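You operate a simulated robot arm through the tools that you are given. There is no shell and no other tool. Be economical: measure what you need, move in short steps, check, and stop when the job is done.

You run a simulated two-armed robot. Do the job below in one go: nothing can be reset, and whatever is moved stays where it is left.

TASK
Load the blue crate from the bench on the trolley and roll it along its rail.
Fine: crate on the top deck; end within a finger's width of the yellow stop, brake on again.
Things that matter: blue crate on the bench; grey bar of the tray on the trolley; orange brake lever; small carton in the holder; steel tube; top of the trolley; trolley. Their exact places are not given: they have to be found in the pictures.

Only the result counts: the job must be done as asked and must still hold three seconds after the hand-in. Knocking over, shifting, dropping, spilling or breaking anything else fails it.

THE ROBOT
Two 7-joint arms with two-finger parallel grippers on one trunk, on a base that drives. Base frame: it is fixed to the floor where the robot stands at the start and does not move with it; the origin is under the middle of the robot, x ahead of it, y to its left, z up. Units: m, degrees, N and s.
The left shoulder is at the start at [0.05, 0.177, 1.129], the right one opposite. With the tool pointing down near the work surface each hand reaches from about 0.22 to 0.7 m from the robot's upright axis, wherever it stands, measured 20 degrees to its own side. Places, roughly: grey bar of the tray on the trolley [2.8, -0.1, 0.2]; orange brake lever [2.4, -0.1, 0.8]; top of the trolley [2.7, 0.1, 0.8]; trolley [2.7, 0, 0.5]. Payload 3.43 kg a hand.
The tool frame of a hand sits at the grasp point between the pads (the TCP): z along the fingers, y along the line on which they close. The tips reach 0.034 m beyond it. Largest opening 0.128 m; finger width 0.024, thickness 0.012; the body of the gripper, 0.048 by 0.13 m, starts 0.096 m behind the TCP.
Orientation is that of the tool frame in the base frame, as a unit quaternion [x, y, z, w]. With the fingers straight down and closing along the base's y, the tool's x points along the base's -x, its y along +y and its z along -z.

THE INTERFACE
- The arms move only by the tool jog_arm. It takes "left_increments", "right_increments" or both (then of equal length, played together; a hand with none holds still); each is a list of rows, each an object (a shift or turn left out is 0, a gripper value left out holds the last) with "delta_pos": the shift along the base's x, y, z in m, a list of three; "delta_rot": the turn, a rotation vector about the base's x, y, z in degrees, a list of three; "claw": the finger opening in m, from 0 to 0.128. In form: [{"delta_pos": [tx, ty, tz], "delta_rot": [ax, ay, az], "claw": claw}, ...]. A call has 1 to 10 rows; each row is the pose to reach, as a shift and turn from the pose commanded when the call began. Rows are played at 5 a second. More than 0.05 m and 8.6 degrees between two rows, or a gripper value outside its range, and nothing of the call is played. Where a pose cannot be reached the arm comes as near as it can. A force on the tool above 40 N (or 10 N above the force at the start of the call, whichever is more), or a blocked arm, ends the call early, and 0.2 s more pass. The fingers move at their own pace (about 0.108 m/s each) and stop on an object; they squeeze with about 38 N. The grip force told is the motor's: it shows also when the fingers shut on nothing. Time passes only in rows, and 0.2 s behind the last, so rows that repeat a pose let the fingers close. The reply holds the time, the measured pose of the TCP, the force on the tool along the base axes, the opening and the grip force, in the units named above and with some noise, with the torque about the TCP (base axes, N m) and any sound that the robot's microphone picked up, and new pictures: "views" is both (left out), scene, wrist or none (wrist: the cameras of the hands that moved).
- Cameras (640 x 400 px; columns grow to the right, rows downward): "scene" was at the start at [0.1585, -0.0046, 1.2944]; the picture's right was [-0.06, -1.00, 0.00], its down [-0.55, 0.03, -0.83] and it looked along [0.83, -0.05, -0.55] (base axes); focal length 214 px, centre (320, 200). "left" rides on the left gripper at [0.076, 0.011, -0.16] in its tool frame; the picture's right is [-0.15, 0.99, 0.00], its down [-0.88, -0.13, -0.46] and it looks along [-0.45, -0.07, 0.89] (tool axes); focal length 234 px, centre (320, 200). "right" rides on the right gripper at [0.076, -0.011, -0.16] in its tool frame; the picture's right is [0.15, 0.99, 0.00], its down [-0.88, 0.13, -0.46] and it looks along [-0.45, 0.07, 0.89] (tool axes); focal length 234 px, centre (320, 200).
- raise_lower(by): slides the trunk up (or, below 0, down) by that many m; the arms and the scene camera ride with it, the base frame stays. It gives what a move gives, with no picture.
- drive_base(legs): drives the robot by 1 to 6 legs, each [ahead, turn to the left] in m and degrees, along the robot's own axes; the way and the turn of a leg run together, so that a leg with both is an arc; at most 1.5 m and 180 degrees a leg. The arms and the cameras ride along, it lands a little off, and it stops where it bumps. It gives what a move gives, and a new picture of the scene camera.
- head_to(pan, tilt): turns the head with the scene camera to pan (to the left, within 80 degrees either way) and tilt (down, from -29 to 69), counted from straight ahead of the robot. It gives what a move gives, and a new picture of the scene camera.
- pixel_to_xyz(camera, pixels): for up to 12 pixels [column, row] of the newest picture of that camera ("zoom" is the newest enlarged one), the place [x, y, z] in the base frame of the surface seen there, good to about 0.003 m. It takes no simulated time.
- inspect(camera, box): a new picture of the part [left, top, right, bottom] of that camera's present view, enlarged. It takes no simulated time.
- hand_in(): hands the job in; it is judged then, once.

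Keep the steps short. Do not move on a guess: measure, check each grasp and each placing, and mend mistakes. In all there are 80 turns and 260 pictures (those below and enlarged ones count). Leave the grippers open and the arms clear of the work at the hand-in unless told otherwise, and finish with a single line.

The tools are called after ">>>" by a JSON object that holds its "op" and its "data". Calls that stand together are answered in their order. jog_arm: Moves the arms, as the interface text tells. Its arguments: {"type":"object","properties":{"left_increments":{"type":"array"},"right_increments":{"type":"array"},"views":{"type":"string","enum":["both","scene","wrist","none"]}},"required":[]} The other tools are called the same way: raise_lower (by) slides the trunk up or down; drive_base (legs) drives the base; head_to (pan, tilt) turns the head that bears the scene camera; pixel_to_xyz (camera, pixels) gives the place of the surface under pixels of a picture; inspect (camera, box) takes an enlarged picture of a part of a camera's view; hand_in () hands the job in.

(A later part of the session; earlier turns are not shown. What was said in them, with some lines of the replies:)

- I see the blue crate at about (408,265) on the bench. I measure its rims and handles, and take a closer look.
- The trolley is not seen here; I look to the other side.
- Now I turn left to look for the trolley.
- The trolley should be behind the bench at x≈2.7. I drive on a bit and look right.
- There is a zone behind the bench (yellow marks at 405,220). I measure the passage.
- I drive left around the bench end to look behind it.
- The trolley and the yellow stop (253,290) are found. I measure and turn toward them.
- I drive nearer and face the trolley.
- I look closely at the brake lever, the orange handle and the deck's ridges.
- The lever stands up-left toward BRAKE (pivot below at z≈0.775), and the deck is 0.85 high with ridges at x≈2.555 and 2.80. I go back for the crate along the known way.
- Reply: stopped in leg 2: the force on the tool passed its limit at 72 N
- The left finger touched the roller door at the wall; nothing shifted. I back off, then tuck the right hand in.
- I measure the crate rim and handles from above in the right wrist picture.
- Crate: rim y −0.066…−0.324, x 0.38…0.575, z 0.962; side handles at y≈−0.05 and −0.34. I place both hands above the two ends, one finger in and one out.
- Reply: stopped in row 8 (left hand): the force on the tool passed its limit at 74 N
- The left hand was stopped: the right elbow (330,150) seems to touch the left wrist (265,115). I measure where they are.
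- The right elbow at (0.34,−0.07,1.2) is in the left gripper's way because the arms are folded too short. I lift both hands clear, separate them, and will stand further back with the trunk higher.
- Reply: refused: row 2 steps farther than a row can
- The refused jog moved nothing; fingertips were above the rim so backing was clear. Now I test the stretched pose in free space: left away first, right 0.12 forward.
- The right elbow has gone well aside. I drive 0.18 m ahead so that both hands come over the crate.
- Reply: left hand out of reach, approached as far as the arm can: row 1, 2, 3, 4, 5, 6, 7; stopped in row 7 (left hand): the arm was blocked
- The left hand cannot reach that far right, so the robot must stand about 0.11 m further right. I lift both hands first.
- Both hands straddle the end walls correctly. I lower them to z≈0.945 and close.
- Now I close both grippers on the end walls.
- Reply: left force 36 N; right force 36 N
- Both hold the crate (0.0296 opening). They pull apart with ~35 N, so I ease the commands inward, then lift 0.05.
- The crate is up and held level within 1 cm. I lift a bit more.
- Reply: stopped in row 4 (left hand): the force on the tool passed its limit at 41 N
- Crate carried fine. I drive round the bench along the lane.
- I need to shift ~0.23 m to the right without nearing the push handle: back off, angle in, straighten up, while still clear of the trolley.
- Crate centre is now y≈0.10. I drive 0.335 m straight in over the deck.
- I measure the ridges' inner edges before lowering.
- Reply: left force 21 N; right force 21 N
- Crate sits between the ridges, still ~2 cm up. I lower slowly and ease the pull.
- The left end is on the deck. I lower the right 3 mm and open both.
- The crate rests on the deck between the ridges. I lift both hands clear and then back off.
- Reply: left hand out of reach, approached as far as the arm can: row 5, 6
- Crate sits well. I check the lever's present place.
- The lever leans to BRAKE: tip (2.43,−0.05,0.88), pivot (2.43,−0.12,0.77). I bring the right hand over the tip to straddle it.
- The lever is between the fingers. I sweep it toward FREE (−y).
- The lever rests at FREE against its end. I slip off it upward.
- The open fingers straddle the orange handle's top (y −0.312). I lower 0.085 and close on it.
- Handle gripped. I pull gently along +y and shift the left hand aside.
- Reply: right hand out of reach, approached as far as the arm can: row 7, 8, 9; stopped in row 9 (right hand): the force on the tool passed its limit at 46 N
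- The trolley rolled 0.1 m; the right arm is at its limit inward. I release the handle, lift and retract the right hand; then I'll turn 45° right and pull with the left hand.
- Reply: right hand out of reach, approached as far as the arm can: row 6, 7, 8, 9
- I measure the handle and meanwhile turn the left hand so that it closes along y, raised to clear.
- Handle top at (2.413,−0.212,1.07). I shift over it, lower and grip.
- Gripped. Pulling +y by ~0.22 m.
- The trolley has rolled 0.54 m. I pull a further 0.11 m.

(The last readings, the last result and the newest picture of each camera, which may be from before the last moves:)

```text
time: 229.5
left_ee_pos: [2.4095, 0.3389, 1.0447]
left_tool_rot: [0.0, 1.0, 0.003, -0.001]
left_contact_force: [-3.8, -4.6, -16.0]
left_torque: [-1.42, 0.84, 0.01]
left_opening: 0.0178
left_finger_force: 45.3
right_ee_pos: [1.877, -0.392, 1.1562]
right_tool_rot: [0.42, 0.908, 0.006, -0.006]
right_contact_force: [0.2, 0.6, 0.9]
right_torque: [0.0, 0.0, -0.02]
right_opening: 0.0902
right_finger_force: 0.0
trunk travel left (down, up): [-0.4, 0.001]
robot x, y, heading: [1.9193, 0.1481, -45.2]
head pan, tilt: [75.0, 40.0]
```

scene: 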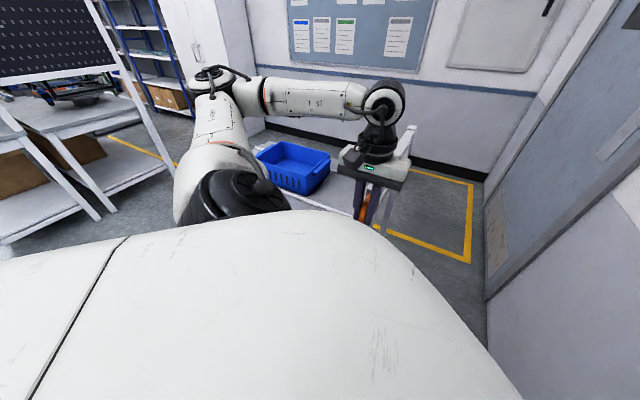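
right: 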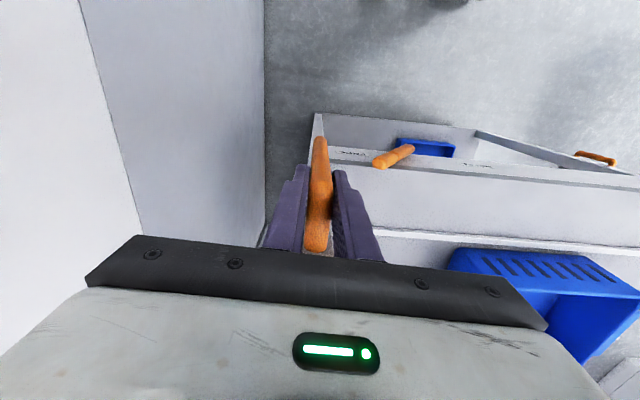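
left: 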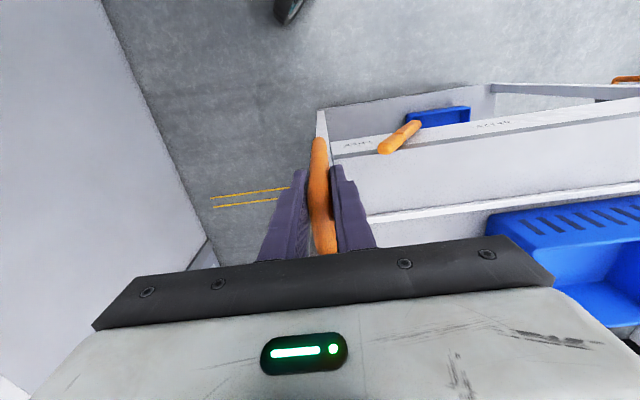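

The arm still reaches. I creep another 0.08 m slowly; the force limit will end it if it meets the stop.

>>> {"op": "jog_arm", "data": {"left_increments": [{"delta_pos": [0, 0.006, 0]}, {"delta_pos": [0, 0.016, 0]}, {"delta_pos": [0, 0.026, 0]}, {"delta_pos": [0, 0.036, 0]}, {"delta_pos": [0, 0.046, 0]}, {"delta_pos": [0, 0.055, 0]}, {"delta_pos": [0, 0.063, 0]}, {"delta_pos": [0, 0.071, 0]}, {"delta_pos": [0, 0.077, 0]}, {"delta_pos": [0, 0.08, 0]}], "views": "wrist"}}

>>> {"op": "head_to", "data": {"pan": 80, "tilt": 25}}

```text
time: 231.7
left_ee_pos: [2.4098, 0.4185, 1.0464]
left_tool_rot: [-0.001, 1.0, 0.003, 0.0]
left_contact_force: [-1.8, -4.2, -25.5]
left_torque: [-1.23, -1.42, 0.15]
left_opening: 0.0179
left_finger_force: 45.3
right_ee_pos: [1.8774, -0.3918, 1.1551]
right_tool_rot: [0.42, 0.908, 0.004, -0.007]
right_contact_force: [0.7, 0.8, -0.2]
right_torque: [-0.02, 0.01, -0.04]
right_opening: 0.0902
right_finger_force: 0.1
trunk travel left (down, up): [-0.4, 0.001]
robot x, y, heading: [1.921, 0.1456, -45.4]
head pan, tilt: [75.0, 40.0]
```

left: 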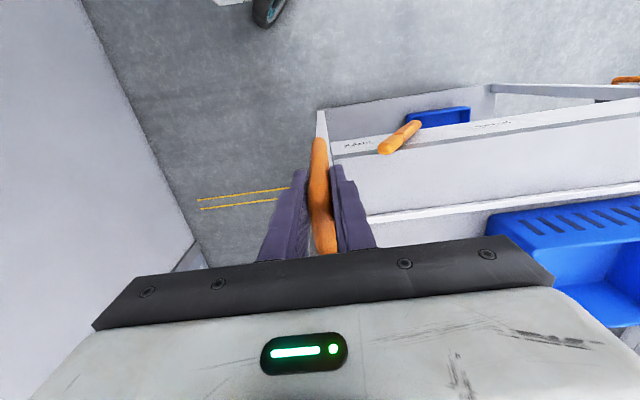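

```text
time: 232.5
left_ee_pos: [2.4106, 0.4195, 1.046]
left_tool_rot: [-0.001, 1.0, 0.002, -0.001]
left_contact_force: [-4.0, -2.3, -27.9]
left_torque: [-1.19, -0.93, 0.26]
left_opening: 0.0181
left_finger_force: 45.6
right_ee_pos: [1.8778, -0.3924, 1.1557]
right_tool_rot: [0.42, 0.908, 0.005, -0.007]
right_contact_force: [0.1, 0.4, -0.5]
right_torque: [0.03, -0.03, 0.01]
right_opening: 0.0903
right_finger_force: 0.2
trunk travel left (down, up): [-0.4, 0.001]
robot x, y, heading: [1.9176, 0.1468, -45.4]
head pan, tilt: [80.0, 25.0]
```

scene: 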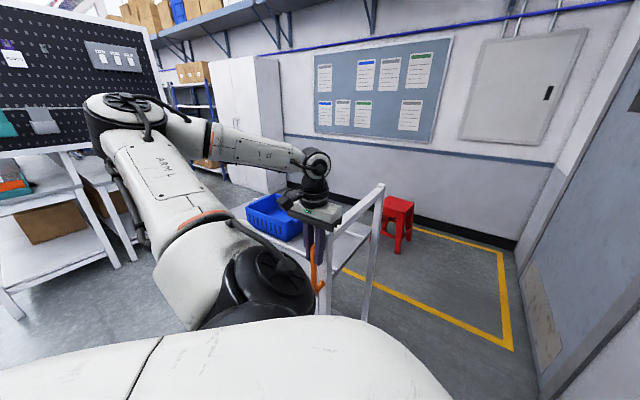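

No contact yet (travel 0.73 m). I ease the vertical pull and creep on at 3 cm/s.

>>> {"op": "jog_arm", "data": {"left_increments": [{"delta_pos": [0, 0.002, -0.001]}, {"delta_pos": [0, 0.008, -0.002]}, {"delta_pos": [0, 0.014, -0.002]}, {"delta_pos": [0, 0.02, -0.002]}, {"delta_pos": [0, 0.026, -0.002]}, {"delta_pos": [0, 0.032, -0.002]}, {"delta_pos": [0, 0.038, -0.002]}, {"delta_pos": [0, 0.044, -0.002]}, {"delta_pos": [0, 0.05, -0.002]}, {"delta_pos": [0, 0.056, -0.002]}], "views": "wrist"}}

```text
time: 234.7
left_ee_pos: [2.4094, 0.4758, 1.0455]
left_tool_rot: [-0.001, 1.0, 0.003, 0.002]
left_contact_force: [-2.8, -2.3, 2.3]
left_torque: [-1.72, 1.4, -0.12]
left_opening: 0.0181
left_finger_force: 45.1
right_ee_pos: [1.8777, -0.3923, 1.1571]
right_tool_rot: [0.42, 0.908, 0.005, -0.006]
right_contact_force: [-0.8, -0.2, 0.8]
right_torque: [-0.03, 0.02, -0.02]
right_opening: 0.09
right_finger_force: 0.0
trunk travel left (down, up): [-0.4, 0.001]
robot x, y, heading: [1.9203, 0.1432, -45.1]
head pan, tilt: [80.0, 25.0]
```

left: 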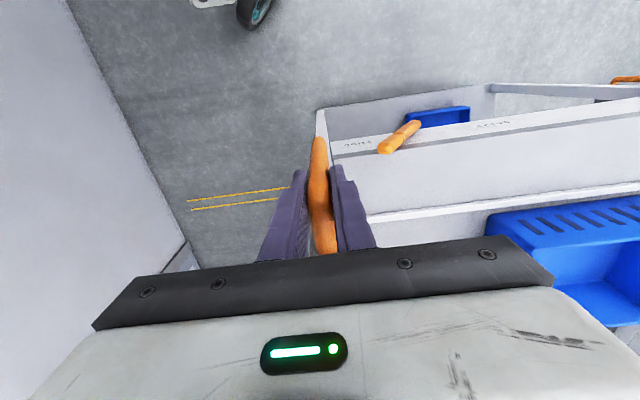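

Still free at 0.79 m. Creep on until it touches.

>>> {"op": "jog_arm", "data": {"left_increments": [{"delta_pos": [0, 0.003, 0]}, {"delta_pos": [0, 0.007, 0]}, {"delta_pos": [0, 0.011, 0]}, {"delta_pos": [0, 0.015, 0]}, {"delta_pos": [0, 0.019, 0]}, {"delta_pos": [0, 0.023, 0]}, {"delta_pos": [0, 0.027, 0]}, {"delta_pos": [0, 0.031, 0]}, {"delta_pos": [0, 0.035, 0]}, {"delta_pos": [0, 0.039, 0]}], "views": "none"}}

```text
time: 235.9
left_ee_pos: [2.4121, 0.4829, 1.0449]
left_tool_rot: [0.005, 1.0, -0.006, 0.002]
left_contact_force: [1.7, -12.9, 11.9]
left_torque: [1.44, 1.01, 0.09]
left_opening: 0.018
left_finger_force: 45.0
right_ee_pos: [1.8735, -0.3944, 1.1548]
right_tool_rot: [0.422, 0.906, 0.006, -0.006]
right_contact_force: [0.3, 0.0, 0.0]
right_torque: [0.01, -0.03, -0.01]
right_opening: 0.0899
right_finger_force: 0.0
trunk travel left (down, up): [-0.4, 0.001]
robot x, y, heading: [1.9219, 0.1449, -45.4]
head pan, tilt: [80.0, 25.0]
stopped in row 6 (left hand): the force on the tool passed its limit at 42 N (the readings are from after the stop); the commanded pose is now the measured one
```

Contact felt at 42 N: the trolley meets the stop (handle y≈0.483). I release the handle, lift and bring the left hand back toward a normal pose.

>>> {"op": "jog_arm", "data": {"left_increments": [{"claw": 0.04}, {"claw": 0.09}, {"delta_pos": [0, 0, 0.045]}, {"delta_pos": [0, 0, 0.09]}, {"delta_pos": [0, -0.045, 0.1], "delta_rot": [0, 0, -7.5]}, {"delta_pos": [0.0, -0.09, 0.1], "delta_rot": [0, 0, -15]}, {"delta_pos": [0.0, -0.135, 0.1], "delta_rot": [0, 0, -22.5]}, {"delta_pos": [0.0, -0.18, 0.1], "delta_rot": [0, 0, -30]}, {"delta_pos": [0.0, -0.225, 0.1], "delta_rot": [0, 0, -37.5]}, {"delta_pos": [0.0, -0.27, 0.1], "delta_rot": [0, 0, -45]}], "views": "none"}}

```text
time: 238.1
left_ee_pos: [2.4122, 0.2232, 1.1463]
left_tool_rot: [0.376, 0.926, -0.005, -0.002]
left_contact_force: [-1.0, -0.1, 0.7]
left_torque: [0.01, -0.05, -0.05]
left_opening: 0.0898
left_finger_force: 0.0
left hand out of reach, approached as far as the arm can: row 10
right_ee_pos: [1.8771, -0.3943, 1.1558]
right_tool_rot: [0.421, 0.907, 0.006, -0.005]
right_contact_force: [0.6, -0.8, -0.4]
right_torque: [0.03, -0.02, 0.0]
right_opening: 0.0901
right_finger_force: 0.0
trunk travel left (down, up): [-0.4, 0.001]
robot x, y, heading: [1.9193, 0.1424, -45.3]
head pan, tilt: [80.0, 25.0]
```

>>> {"op": "drive_base", "data": {"legs": [[-0.46, 0], [0, 45], [0.22, 0]]}}

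>>> {"op": "head_to", "data": {"pan": 15, "tilt": 40}}

```text
time: 244.3
left_ee_pos: [2.0969, 0.8886, 1.1468]
left_tool_rot: [-0.013, 1.0, -0.005, 0.001]
left_contact_force: [-0.6, -0.8, -1.5]
left_torque: [-0.01, 0.03, 0.0]
left_opening: 0.09
left_finger_force: 0.0
right_ee_pos: [2.1639, 0.0732, 1.1551]
right_tool_rot: [0.036, 0.999, 0.003, -0.009]
right_contact_force: [0.8, 0.3, -0.4]
right_torque: [0.0, 0.03, 0.05]
right_opening: 0.0901
right_finger_force: 0.1
trunk travel left (down, up): [-0.4, 0.001]
robot x, y, heading: [1.8089, 0.4804, 0.4]
head pan, tilt: [80.0, 25.0]
```

scene: 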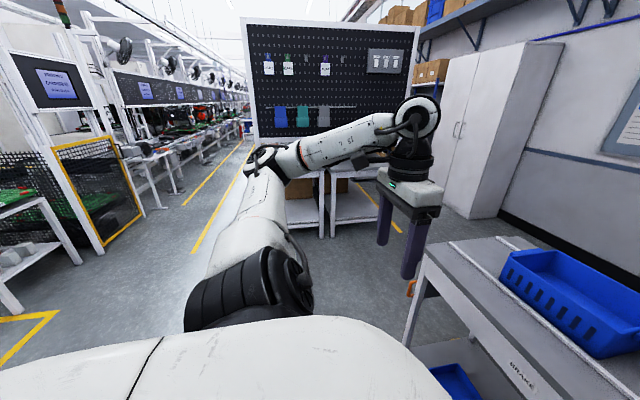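

```text
time: 245.7
left_ee_pos: [2.0972, 0.8872, 1.1462]
left_tool_rot: [-0.013, 1.0, -0.005, 0.002]
left_contact_force: [0.3, -0.7, -0.2]
left_torque: [-0.01, 0.0, -0.04]
left_opening: 0.0901
left_finger_force: 0.1
right_ee_pos: [2.1635, 0.0737, 1.1551]
right_tool_rot: [0.036, 0.999, 0.003, -0.006]
right_contact_force: [-0.9, 0.3, 0.1]
right_torque: [0.01, -0.01, 0.0]
right_opening: 0.09
right_finger_force: 0.0
trunk travel left (down, up): [-0.4, 0.001]
robot x, y, heading: [1.8078, 0.4756, 0.6]
head pan, tilt: [15.0, 40.0]
```

scene: 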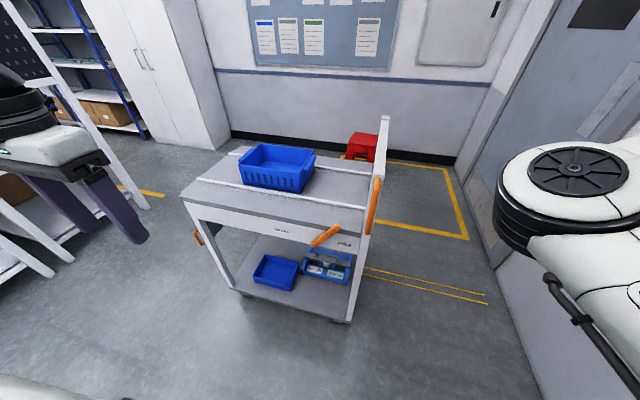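

I measure the lever and the trolley's ends.

>>> {"op": "pixel_to_xyz", "data": {"camera": "scene", "pixels": [[336, 228], [330, 234], [323, 240], [316, 245], [186, 204], [240, 292], [376, 205], [240, 165], [305, 190]]}}

>>> {"op": "inspect", "data": {"camera": "scene", "box": [170, 130, 400, 330]}}

>>> {"op": "jog_arm", "data": {"left_increments": [{"delta_pos": [0.04, -0.03, 0]}, {"delta_pos": [0.08, -0.06, 0]}, {"delta_pos": [0.12, -0.09, 0]}, {"delta_pos": [0.16, -0.12, 0]}, {"delta_pos": [0.2, -0.15, 0]}, {"delta_pos": [0.24, -0.18, 0]}, {"delta_pos": [0.27, -0.215, 0]}, {"delta_pos": [0.29, -0.25, 0]}, {"delta_pos": [0.31, -0.285, 0]}, {"delta_pos": [0.32, -0.29, 0]}]}}

```text
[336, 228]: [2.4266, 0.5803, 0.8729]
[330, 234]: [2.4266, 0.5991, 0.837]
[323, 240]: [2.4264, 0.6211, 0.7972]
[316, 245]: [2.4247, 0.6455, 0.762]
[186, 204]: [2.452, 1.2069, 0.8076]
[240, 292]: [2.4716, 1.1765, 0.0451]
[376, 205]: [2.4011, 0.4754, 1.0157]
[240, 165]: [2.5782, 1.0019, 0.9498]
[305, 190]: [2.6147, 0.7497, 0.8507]
```

```text
2.00 times, centred on (285, 230) of scene
```

zoom: 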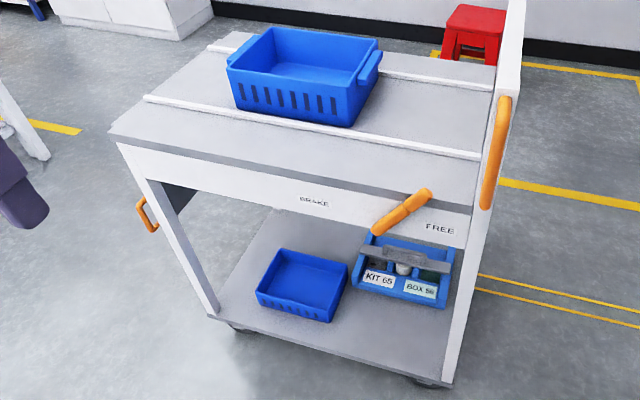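

```text
time: 247.9
left_ee_pos: [2.3287, 0.679, 1.1313]
left_tool_rot: [-0.013, 1.0, -0.006, 0.002]
left_contact_force: [-0.1, 0.0, 0.2]
left_torque: [0.0, 0.01, -0.01]
left_opening: 0.09
left_finger_force: 0.0
left hand out of reach, approached as far as the arm can: row 7, 8, 9, 10
right_ee_pos: [2.1627, 0.0741, 1.155]
right_tool_rot: [0.036, 0.999, 0.002, -0.006]
right_contact_force: [-0.2, 0.7, 0.2]
right_torque: [0.01, 0.03, -0.04]
right_opening: 0.09
right_finger_force: 0.1
trunk travel left (down, up): [-0.4, 0.001]
robot x, y, heading: [1.8096, 0.4825, 0.7]
head pan, tilt: [15.0, 40.0]
```

scene: 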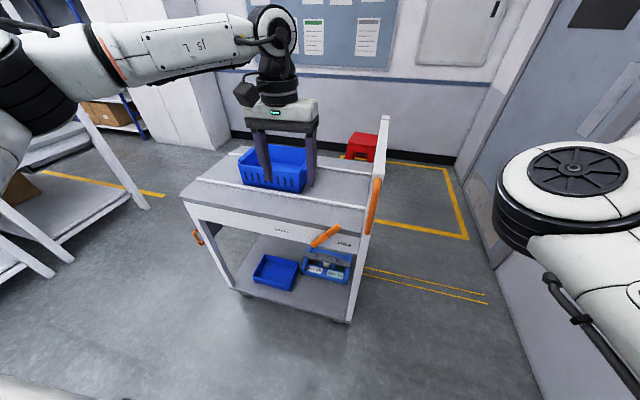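
left: 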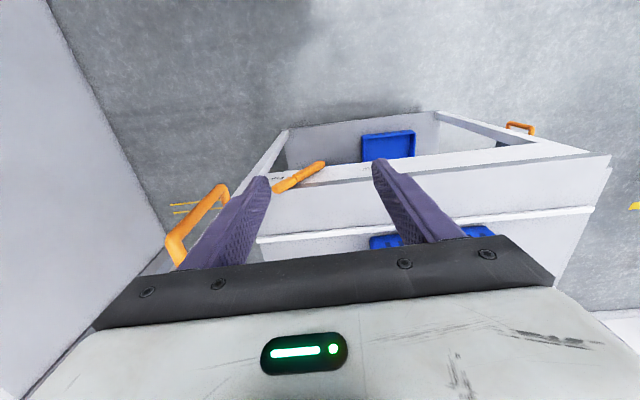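

Lever tip at (2.427,0.58,0.87), leaning to FREE. The left hand is too high to reach; I go lower on the way over and descend around the lever.

>>> {"op": "jog_arm", "data": {"left_increments": [{"delta_pos": [0.02, -0.02, -0.035]}, {"delta_pos": [0.04, -0.04, -0.07]}, {"delta_pos": [0.065, -0.06, -0.1]}, {"delta_pos": [0.09, -0.08, -0.125], "delta_rot": [0, 0, -1]}, {"delta_pos": [0.095, -0.089, -0.13], "delta_rot": [0, 0, -1.5]}, {"delta_pos": [0.095, -0.089, -0.13], "delta_rot": [0, 0, -1.5]}, {"delta_pos": [0.095, -0.089, -0.16], "delta_rot": [0, 0, -1.5]}, {"delta_pos": [0.095, -0.089, -0.175], "delta_rot": [0, 0, -1.5]}, {"delta_pos": [0.095, -0.089, -0.175], "delta_rot": [0, 0, -1.5]}]}}

```text
time: 249.9
left_ee_pos: [2.3198, 0.6834, 1.0055]
left_tool_rot: [0.001, 1.0, -0.007, 0.002]
left_contact_force: [-0.2, -0.6, 0.8]
left_torque: [0.02, -0.01, -0.01]
left_opening: 0.0901
left_finger_force: 0.0
left hand out of reach, approached as far as the arm can: row 1, 2, 3, 4, 5, 6, 7, 8, 9
right_ee_pos: [2.1633, 0.0734, 1.1554]
right_tool_rot: [0.035, 0.999, 0.004, -0.007]
right_contact_force: [-0.7, -0.2, -0.1]
right_torque: [-0.01, -0.02, -0.02]
right_opening: 0.0901
right_finger_force: 0.1
trunk travel left (down, up): [-0.4, 0.001]
robot x, y, heading: [1.8077, 0.4803, 0.5]
head pan, tilt: [15.0, 40.0]
```

scene: 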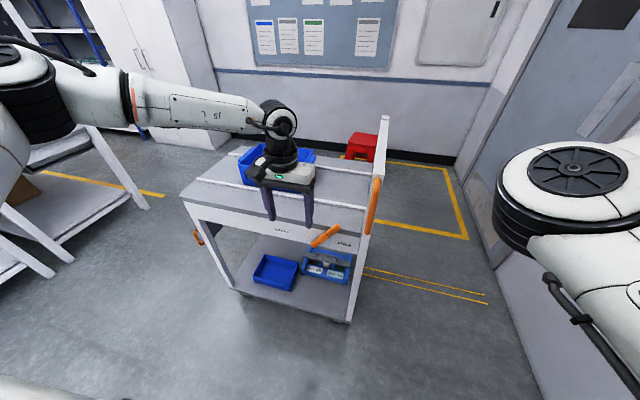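
left: 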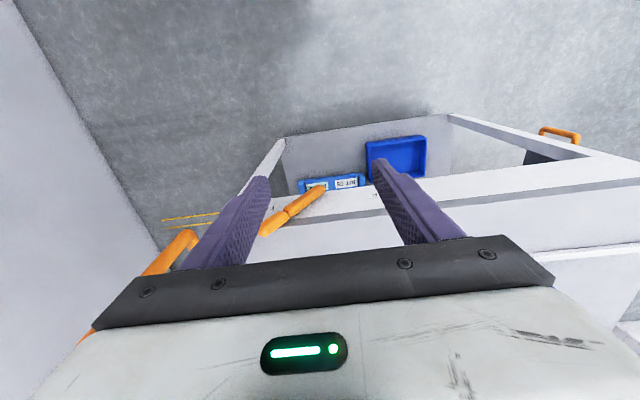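

The left arm is at an inner limit there, so I move the base by (+0.11, −0.09) instead, swinging away from the handle.

>>> {"op": "drive_base", "data": {"legs": [[0, 35], [-0.16, 0], [0, -35], [0.235, 0]]}}

>>> {"op": "inspect", "data": {"camera": "left", "box": [0, 0, 640, 400]}}

>>> {"op": "pixel_to_xyz", "data": {"camera": "scene", "pixels": [[336, 228], [345, 240]]}}

```text
time: 256.0
left_ee_pos: [2.4241, 0.5925, 1.0069]
left_tool_rot: [0.001, 1.0, -0.007, 0.002]
left_contact_force: [-0.1, -0.8, 0.0]
left_torque: [-0.01, 0.03, -0.02]
left_opening: 0.0898
left_finger_force: 0.1
right_ee_pos: [2.2682, -0.017, 1.1557]
right_tool_rot: [0.036, 0.999, 0.003, -0.007]
right_contact_force: [-0.5, 0.3, 0.2]
right_torque: [0.01, 0.01, 0.02]
right_opening: 0.09
right_finger_force: 0.1
trunk travel left (down, up): [-0.4, 0.001]
robot x, y, heading: [1.9137, 0.3935, 0.6]
head pan, tilt: [15.0, 40.0]
```

scene: 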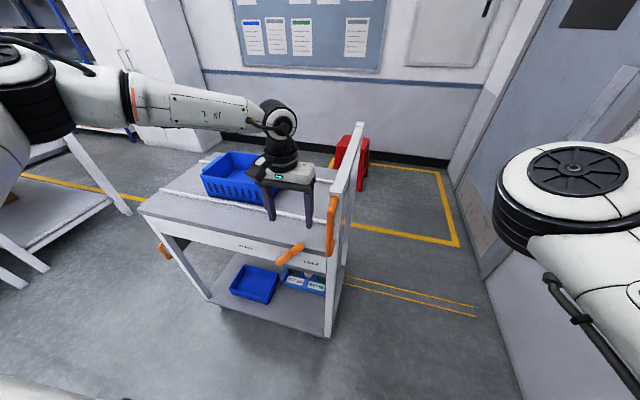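

```text
1.00 times, centred on (320, 200) of left (not enlarged: the box is as wide or as high as the picture)
```

zoom: 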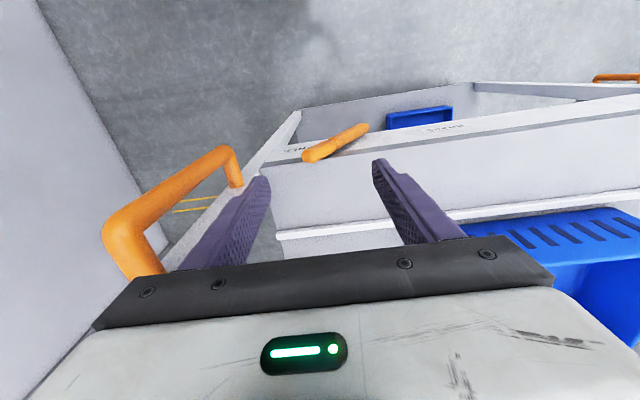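

```text
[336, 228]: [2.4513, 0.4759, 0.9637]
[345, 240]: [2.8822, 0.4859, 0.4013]
```

Perfectly above the lever. I lower the hand around it.

>>> {"op": "jog_arm", "data": {"left_increments": [{"delta_pos": [0, 0, -0.03]}, {"delta_pos": [0, 0, -0.06]}, {"delta_pos": [0, 0, -0.09]}, {"delta_pos": [0, 0, -0.12]}, {"delta_pos": [0, 0, -0.135]}, {"delta_pos": [0, 0, -0.135]}], "views": "wrist"}}

```text
time: 257.4
left_ee_pos: [2.3923, 0.6248, 0.9114]
left_tool_rot: [0.001, 1.0, -0.005, 0.002]
left_contact_force: [0.5, -0.5, 0.1]
left_torque: [0.01, -0.01, -0.02]
left_opening: 0.09
left_finger_force: 0.1
left hand out of reach, approached as far as the arm can: row 1, 2, 3, 4, 5, 6
right_ee_pos: [2.2678, -0.0176, 1.1549]
right_tool_rot: [0.036, 0.999, 0.003, -0.007]
right_contact_force: [0.3, 0.6, -0.2]
right_torque: [0.01, -0.01, 0.0]
right_opening: 0.0903
right_finger_force: 0.1
trunk travel left (down, up): [-0.4, 0.001]
robot x, y, heading: [1.9122, 0.3905, 0.7]
head pan, tilt: [15.0, 40.0]
```

left: 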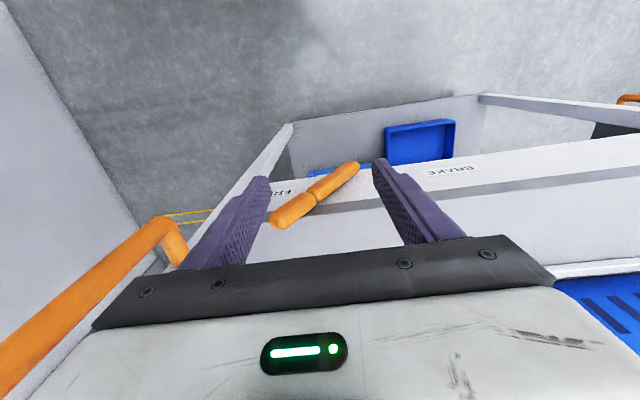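

Lowering pushes the arm out of reach, so I return up and will lower with the trunk instead.

>>> {"op": "jog_arm", "data": {"left_increments": [{"delta_pos": [0, 0, 0.04]}, {"delta_pos": [0, 0, 0.08]}, {"delta_pos": [0, 0, 0.096]}, {"delta_pos": [0, 0, 0.096]}], "views": "none"}}

```text
time: 258.4
left_ee_pos: [2.39, 0.6245, 1.0103]
left_tool_rot: [0.001, 1.0, -0.007, 0.003]
left_contact_force: [0.4, 0.8, -0.4]
left_torque: [-0.03, -0.02, 0.01]
left_opening: 0.0902
left_finger_force: 0.1
right_ee_pos: [2.2683, -0.0171, 1.1548]
right_tool_rot: [0.036, 0.999, 0.003, -0.007]
right_contact_force: [0.3, -0.4, 0.5]
right_torque: [0.02, 0.0, -0.01]
right_opening: 0.0901
right_finger_force: 0.1
trunk travel left (down, up): [-0.4, 0.001]
robot x, y, heading: [1.9123, 0.3894, 0.6]
head pan, tilt: [15.0, 40.0]
```

>>> {"op": "jog_arm", "data": {"left_increments": [{"delta_pos": [0.017, -0.016, 0], "claw": 0.108}, {"delta_pos": [0.035, -0.032, 0]}, {"delta_pos": [0.035, -0.032, 0]}], "views": "none"}}

>>> {"op": "raise_lower", "data": {"by": -0.138}}

>>> {"op": "inspect", "data": {"camera": "left", "box": [0, 0, 640, 400]}}

```text
time: 259.2
left_ee_pos: [2.4225, 0.5928, 1.0098]
left_tool_rot: [0.0, 1.0, -0.006, 0.003]
left_contact_force: [0.3, 0.2, 0.4]
left_torque: [0.0, 0.02, -0.02]
left_opening: 0.1081
left_finger_force: 0.0
right_ee_pos: [2.2676, -0.0177, 1.1552]
right_tool_rot: [0.036, 0.999, 0.003, -0.006]
right_contact_force: [-0.1, 0.1, -0.2]
right_torque: [0.0, -0.01, 0.0]
right_opening: 0.0899
right_finger_force: 0.1
trunk travel left (down, up): [-0.4, 0.001]
robot x, y, heading: [1.9151, 0.3908, 0.5]
head pan, tilt: [15.0, 40.0]
```

```text
time: 260.8
left_ee_pos: [2.4221, 0.5934, 0.8709]
left_tool_rot: [0.0, 1.0, -0.006, 0.003]
left_contact_force: [-0.6, -1.1, -0.7]
left_torque: [-0.02, 0.06, -0.01]
left_opening: 0.1078
left_finger_force: 0.1
right_ee_pos: [2.2677, -0.0185, 1.0176]
right_tool_rot: [0.036, 0.999, 0.003, -0.006]
right_contact_force: [-0.1, 1.2, 0.0]
right_torque: [0.01, 0.01, 0.01]
right_opening: 0.0899
right_finger_force: 0.0
trunk travel left (down, up): [-0.262, 0.139]
robot x, y, heading: [1.9173, 0.3923, 0.7]
head pan, tilt: [15.0, 40.0]
```

```text
1.00 times, centred on (320, 200) of left (not enlarged: the box is as wide or as high as the picture)
```

zoom: 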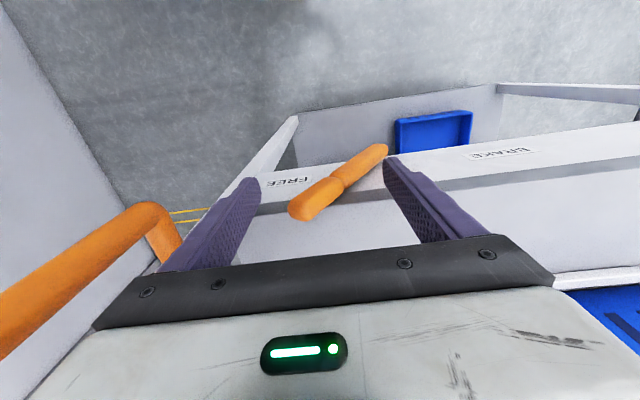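

The lever is between the fingers. I sweep it toward BRAKE (+y).

>>> {"op": "jog_arm", "data": {"left_increments": [{"delta_pos": [0, 0.03, 0]}, {"delta_pos": [0, 0.055, 0]}, {"delta_pos": [0, 0.08, 0]}, {"delta_pos": [0, 0.1, 0]}, {"delta_pos": [0, 0.12, 0]}, {"delta_pos": [0, 0.14, 0]}, {"delta_pos": [0, 0.155, 0]}, {"delta_pos": [0, 0.166, 0]}, {"delta_pos": [0, 0.176, 0]}, {"delta_pos": [0, 0.182, 0]}], "views": "both"}}

```text
time: 263.0
left_ee_pos: [2.423, 0.7694, 0.8741]
left_tool_rot: [0.002, 1.0, -0.009, 0.004]
left_contact_force: [0.7, -18.1, 3.2]
left_torque: [-0.85, 0.01, -0.02]
left_opening: 0.1188
left_finger_force: 9.4
right_ee_pos: [2.267, -0.0207, 1.017]
right_tool_rot: [0.035, 0.999, 0.004, -0.008]
right_contact_force: [0.2, 0.0, 0.5]
right_torque: [-0.02, 0.01, -0.04]
right_opening: 0.0899
right_finger_force: 0.2
trunk travel left (down, up): [-0.262, 0.139]
robot x, y, heading: [1.912, 0.389, 0.3]
head pan, tilt: [15.0, 40.0]
```

scene: 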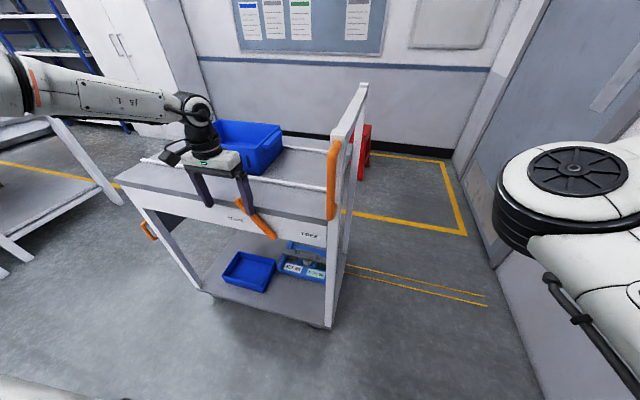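
left: 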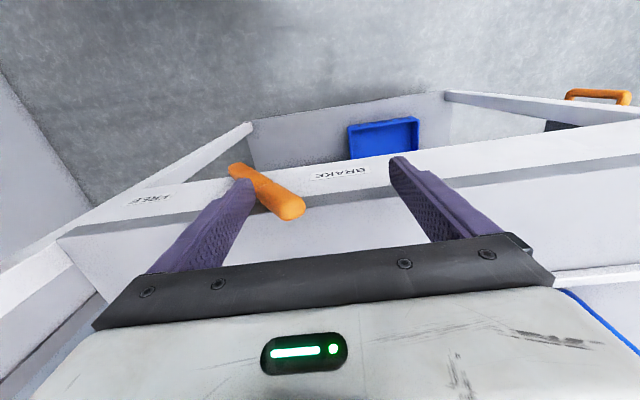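

The lever met its BRAKE end (18 N). I slip back off it, rise with the trunk, and drive clear to where the stop can be seen.

>>> {"op": "jog_arm", "data": {"left_increments": [{"delta_pos": [0, -0.01, 0]}, {"delta_pos": [0, -0.018, 0]}, {"delta_pos": [0, -0.018, 0]}], "views": "none"}}

>>> {"op": "raise_lower", "data": {"by": 0.138}}

>>> {"op": "drive_base", "data": {"legs": [[-0.45, 0], [0, 60], [0.6, 0]]}}

>>> {"op": "head_to", "data": {"pan": -50, "tilt": 35}}

```text
time: 263.8
left_ee_pos: [2.4227, 0.7592, 0.8728]
left_tool_rot: [0.0, 1.0, -0.004, 0.001]
left_contact_force: [-0.4, 0.3, 0.6]
left_torque: [-0.01, -0.01, 0.01]
left_opening: 0.1079
left_finger_force: 0.1
right_ee_pos: [2.2667, -0.0179, 1.017]
right_tool_rot: [0.036, 0.999, 0.003, -0.007]
right_contact_force: [0.7, -0.1, 0.5]
right_torque: [0.03, -0.02, 0.0]
right_opening: 0.0903
right_finger_force: 0.2
trunk travel left (down, up): [-0.262, 0.139]
robot x, y, heading: [1.914, 0.3865, 0.6]
head pan, tilt: [15.0, 40.0]
```

```text
time: 265.5
left_ee_pos: [2.424, 0.759, 1.0107]
left_tool_rot: [0.001, 1.0, -0.006, 0.001]
left_contact_force: [0.1, -0.6, 0.2]
left_torque: [-0.01, 0.0, 0.0]
left_opening: 0.1081
left_finger_force: 0.0
right_ee_pos: [2.2678, -0.0178, 1.1556]
right_tool_rot: [0.035, 0.999, 0.002, -0.008]
right_contact_force: [0.9, -0.3, 0.1]
right_torque: [0.0, -0.02, -0.02]
right_opening: 0.0897
right_finger_force: 0.0
trunk travel left (down, up): [-0.4, 0.001]
robot x, y, heading: [1.913, 0.3866, 0.5]
head pan, tilt: [15.0, 40.0]
```

```text
time: 274.0
left_ee_pos: [1.6378, 1.5463, 1.0103]
left_tool_rot: [-0.521, 0.853, -0.004, 0.006]
left_contact_force: [0.3, 0.2, 0.1]
left_torque: [-0.01, 0.01, -0.01]
left_opening: 0.1082
left_finger_force: 0.1
right_ee_pos: [2.2581, 1.0549, 1.1544]
right_tool_rot: [-0.491, 0.871, -0.001, -0.008]
right_contact_force: [-0.1, 0.0, -0.8]
right_torque: [-0.03, -0.03, 0.02]
right_opening: 0.0902
right_finger_force: 0.1
trunk travel left (down, up): [-0.4, 0.001]
robot x, y, heading: [1.7323, 0.927, 63.3]
head pan, tilt: [15.0, 40.0]
```

scene: 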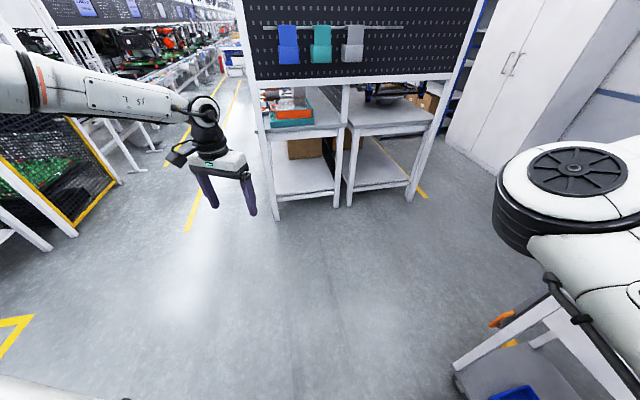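

```text
time: 275.3
left_ee_pos: [1.6377, 1.5458, 1.0108]
left_tool_rot: [-0.521, 0.853, -0.004, 0.004]
left_contact_force: [0.3, 0.9, 0.1]
left_torque: [-0.01, -0.02, -0.01]
left_opening: 0.1082
left_finger_force: 0.0
right_ee_pos: [2.2581, 1.0541, 1.1557]
right_tool_rot: [-0.49, 0.871, -0.001, -0.007]
right_contact_force: [-0.3, 0.5, -0.4]
right_torque: [0.03, -0.02, 0.01]
right_opening: 0.0901
right_finger_force: 0.1
trunk travel left (down, up): [-0.4, 0.001]
robot x, y, heading: [1.7324, 0.9225, 63.2]
head pan, tilt: [-50.0, 35.0]
```

scene: 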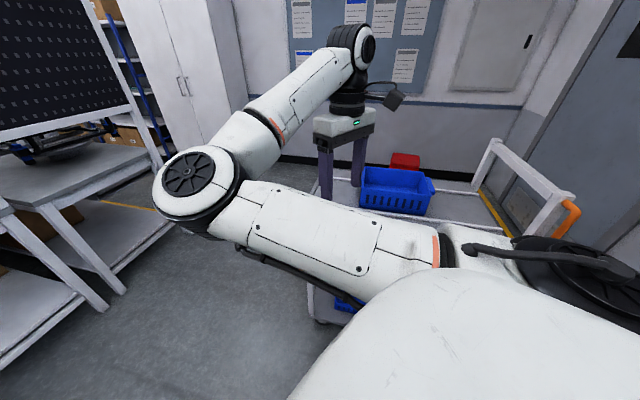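

The right arm hides the stop. I drive a bit past and turn to face it, to verify the gap.

>>> {"op": "drive_base", "data": {"legs": [[0.6, 0], [0, -78]]}}

>>> {"op": "head_to", "data": {"pan": 0, "tilt": 45}}

```text
time: 282.1
left_ee_pos: [2.6032, 1.6793, 1.0106]
left_tool_rot: [0.141, 0.99, -0.007, 0.001]
left_contact_force: [0.3, 0.5, -0.5]
left_torque: [0.01, 0.01, 0.02]
left_opening: 0.1081
left_finger_force: 0.0
right_ee_pos: [2.2381, 0.9772, 1.1548]
right_tool_rot: [0.175, 0.984, 0.004, -0.006]
right_contact_force: [-0.2, -0.9, 0.1]
right_torque: [0.0, -0.01, 0.04]
right_opening: 0.0901
right_finger_force: 0.0
trunk travel left (down, up): [-0.4, 0.001]
robot x, y, heading: [2.0103, 1.4693, -16.0]
head pan, tilt: [-50.0, 35.0]
```

scene: 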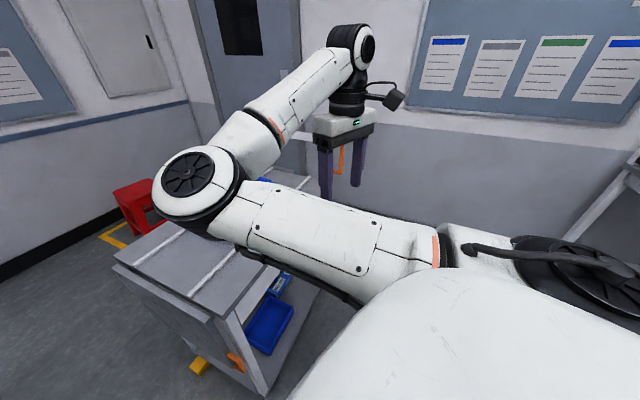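

```text
time: 283.3
left_ee_pos: [2.6031, 1.6788, 1.0115]
left_tool_rot: [0.141, 0.99, -0.006, 0.001]
left_contact_force: [-0.2, 0.1, -0.3]
left_torque: [0.01, 0.0, 0.02]
left_opening: 0.108
left_finger_force: 0.0
right_ee_pos: [2.2382, 0.9775, 1.1551]
right_tool_rot: [0.176, 0.984, 0.003, -0.007]
right_contact_force: [-0.7, 0.9, -0.3]
right_torque: [-0.04, -0.02, 0.02]
right_opening: 0.0899
right_finger_force: 0.0
trunk travel left (down, up): [-0.4, 0.001]
robot x, y, heading: [2.0138, 1.4702, -15.7]
head pan, tilt: [0.0, 45.0]
```

scene: 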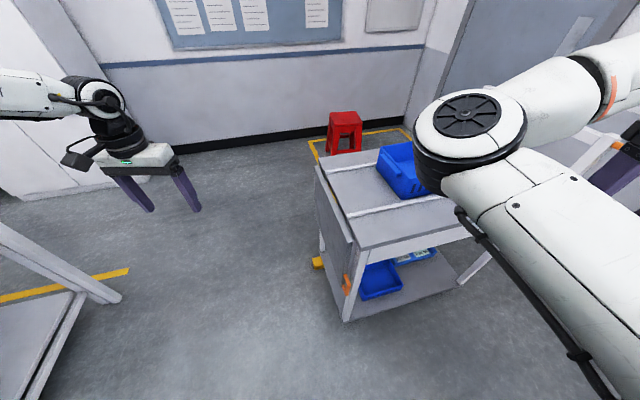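

>>> {"op": "inspect", "data": {"camera": "scene", "box": [295, 230, 375, 330]}}

>>> {"op": "pixel_to_xyz", "data": {"camera": "scene", "pixels": [[318, 259], [322, 262], [319, 266], [344, 318], [340, 300], [326, 262], [328, 250], [345, 305]]}}

>>> {"op": "pixel_to_xyz", "data": {"camera": "zoom", "pixels": [[240, 110], [225, 105], [245, 130], [250, 120], [262, 130], [270, 150]]}}

```text
4.00 times, centred on (335, 280) of scene
```

zoom: 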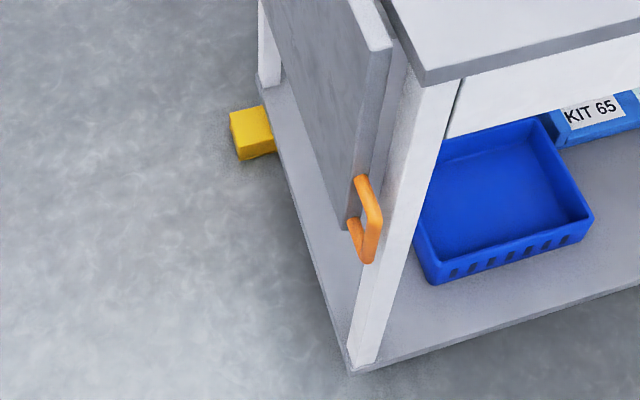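

```text
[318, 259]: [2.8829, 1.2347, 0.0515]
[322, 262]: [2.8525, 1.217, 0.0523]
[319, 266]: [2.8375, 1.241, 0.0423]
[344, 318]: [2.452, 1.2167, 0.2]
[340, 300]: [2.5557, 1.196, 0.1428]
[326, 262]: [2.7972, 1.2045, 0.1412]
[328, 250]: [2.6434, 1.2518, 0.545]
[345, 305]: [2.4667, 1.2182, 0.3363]
```

```text
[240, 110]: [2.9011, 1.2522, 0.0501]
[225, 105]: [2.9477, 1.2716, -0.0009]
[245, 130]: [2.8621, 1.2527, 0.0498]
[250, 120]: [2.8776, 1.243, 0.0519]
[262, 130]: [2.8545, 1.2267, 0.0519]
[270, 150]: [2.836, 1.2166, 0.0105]
```

The stop touches under the trolley's end (shelf end y≈1.205, stop face ≈1.2). One last look at the lever with the right wrist camera.

>>> {"op": "inspect", "data": {"camera": "right", "box": [0, 0, 640, 400]}}

```text
1.00 times, centred on (320, 200) of right (not enlarged: the box is as wide or as high as the picture)
5 turns are left
```

zoom: 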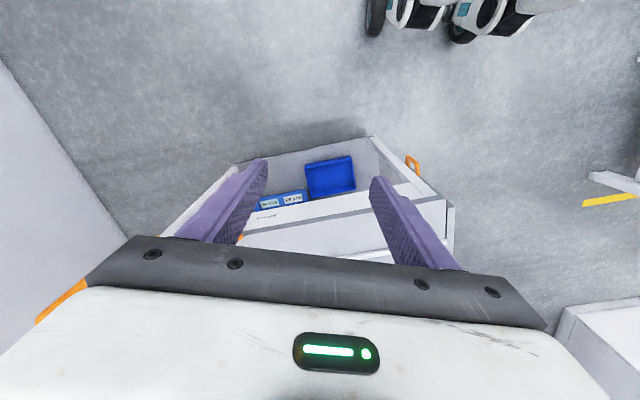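

>>> {"op": "pixel_to_xyz", "data": {"camera": "zoom", "pixels": [[240, 237], [242, 239], [265, 217]]}}

```text
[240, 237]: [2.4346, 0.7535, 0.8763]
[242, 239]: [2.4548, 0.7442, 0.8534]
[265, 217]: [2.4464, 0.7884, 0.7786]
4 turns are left
```

The lever tip reads y≈0.75 at z≈0.876. Its BRAKE position before the move, shifted by the 0.795 m of travel, gives the same value, so the brake is on. The crate is on the deck, the trolley touches the stop, and the hands are open and clear. I hand in.

>>> {"op": "hand_in", "data": {}}

```text
The job is handed in.
```

The blue crate is on the trolley's top deck, the trolley is rolled up against the yellow stop, and the brake lever is back on BRAKE.
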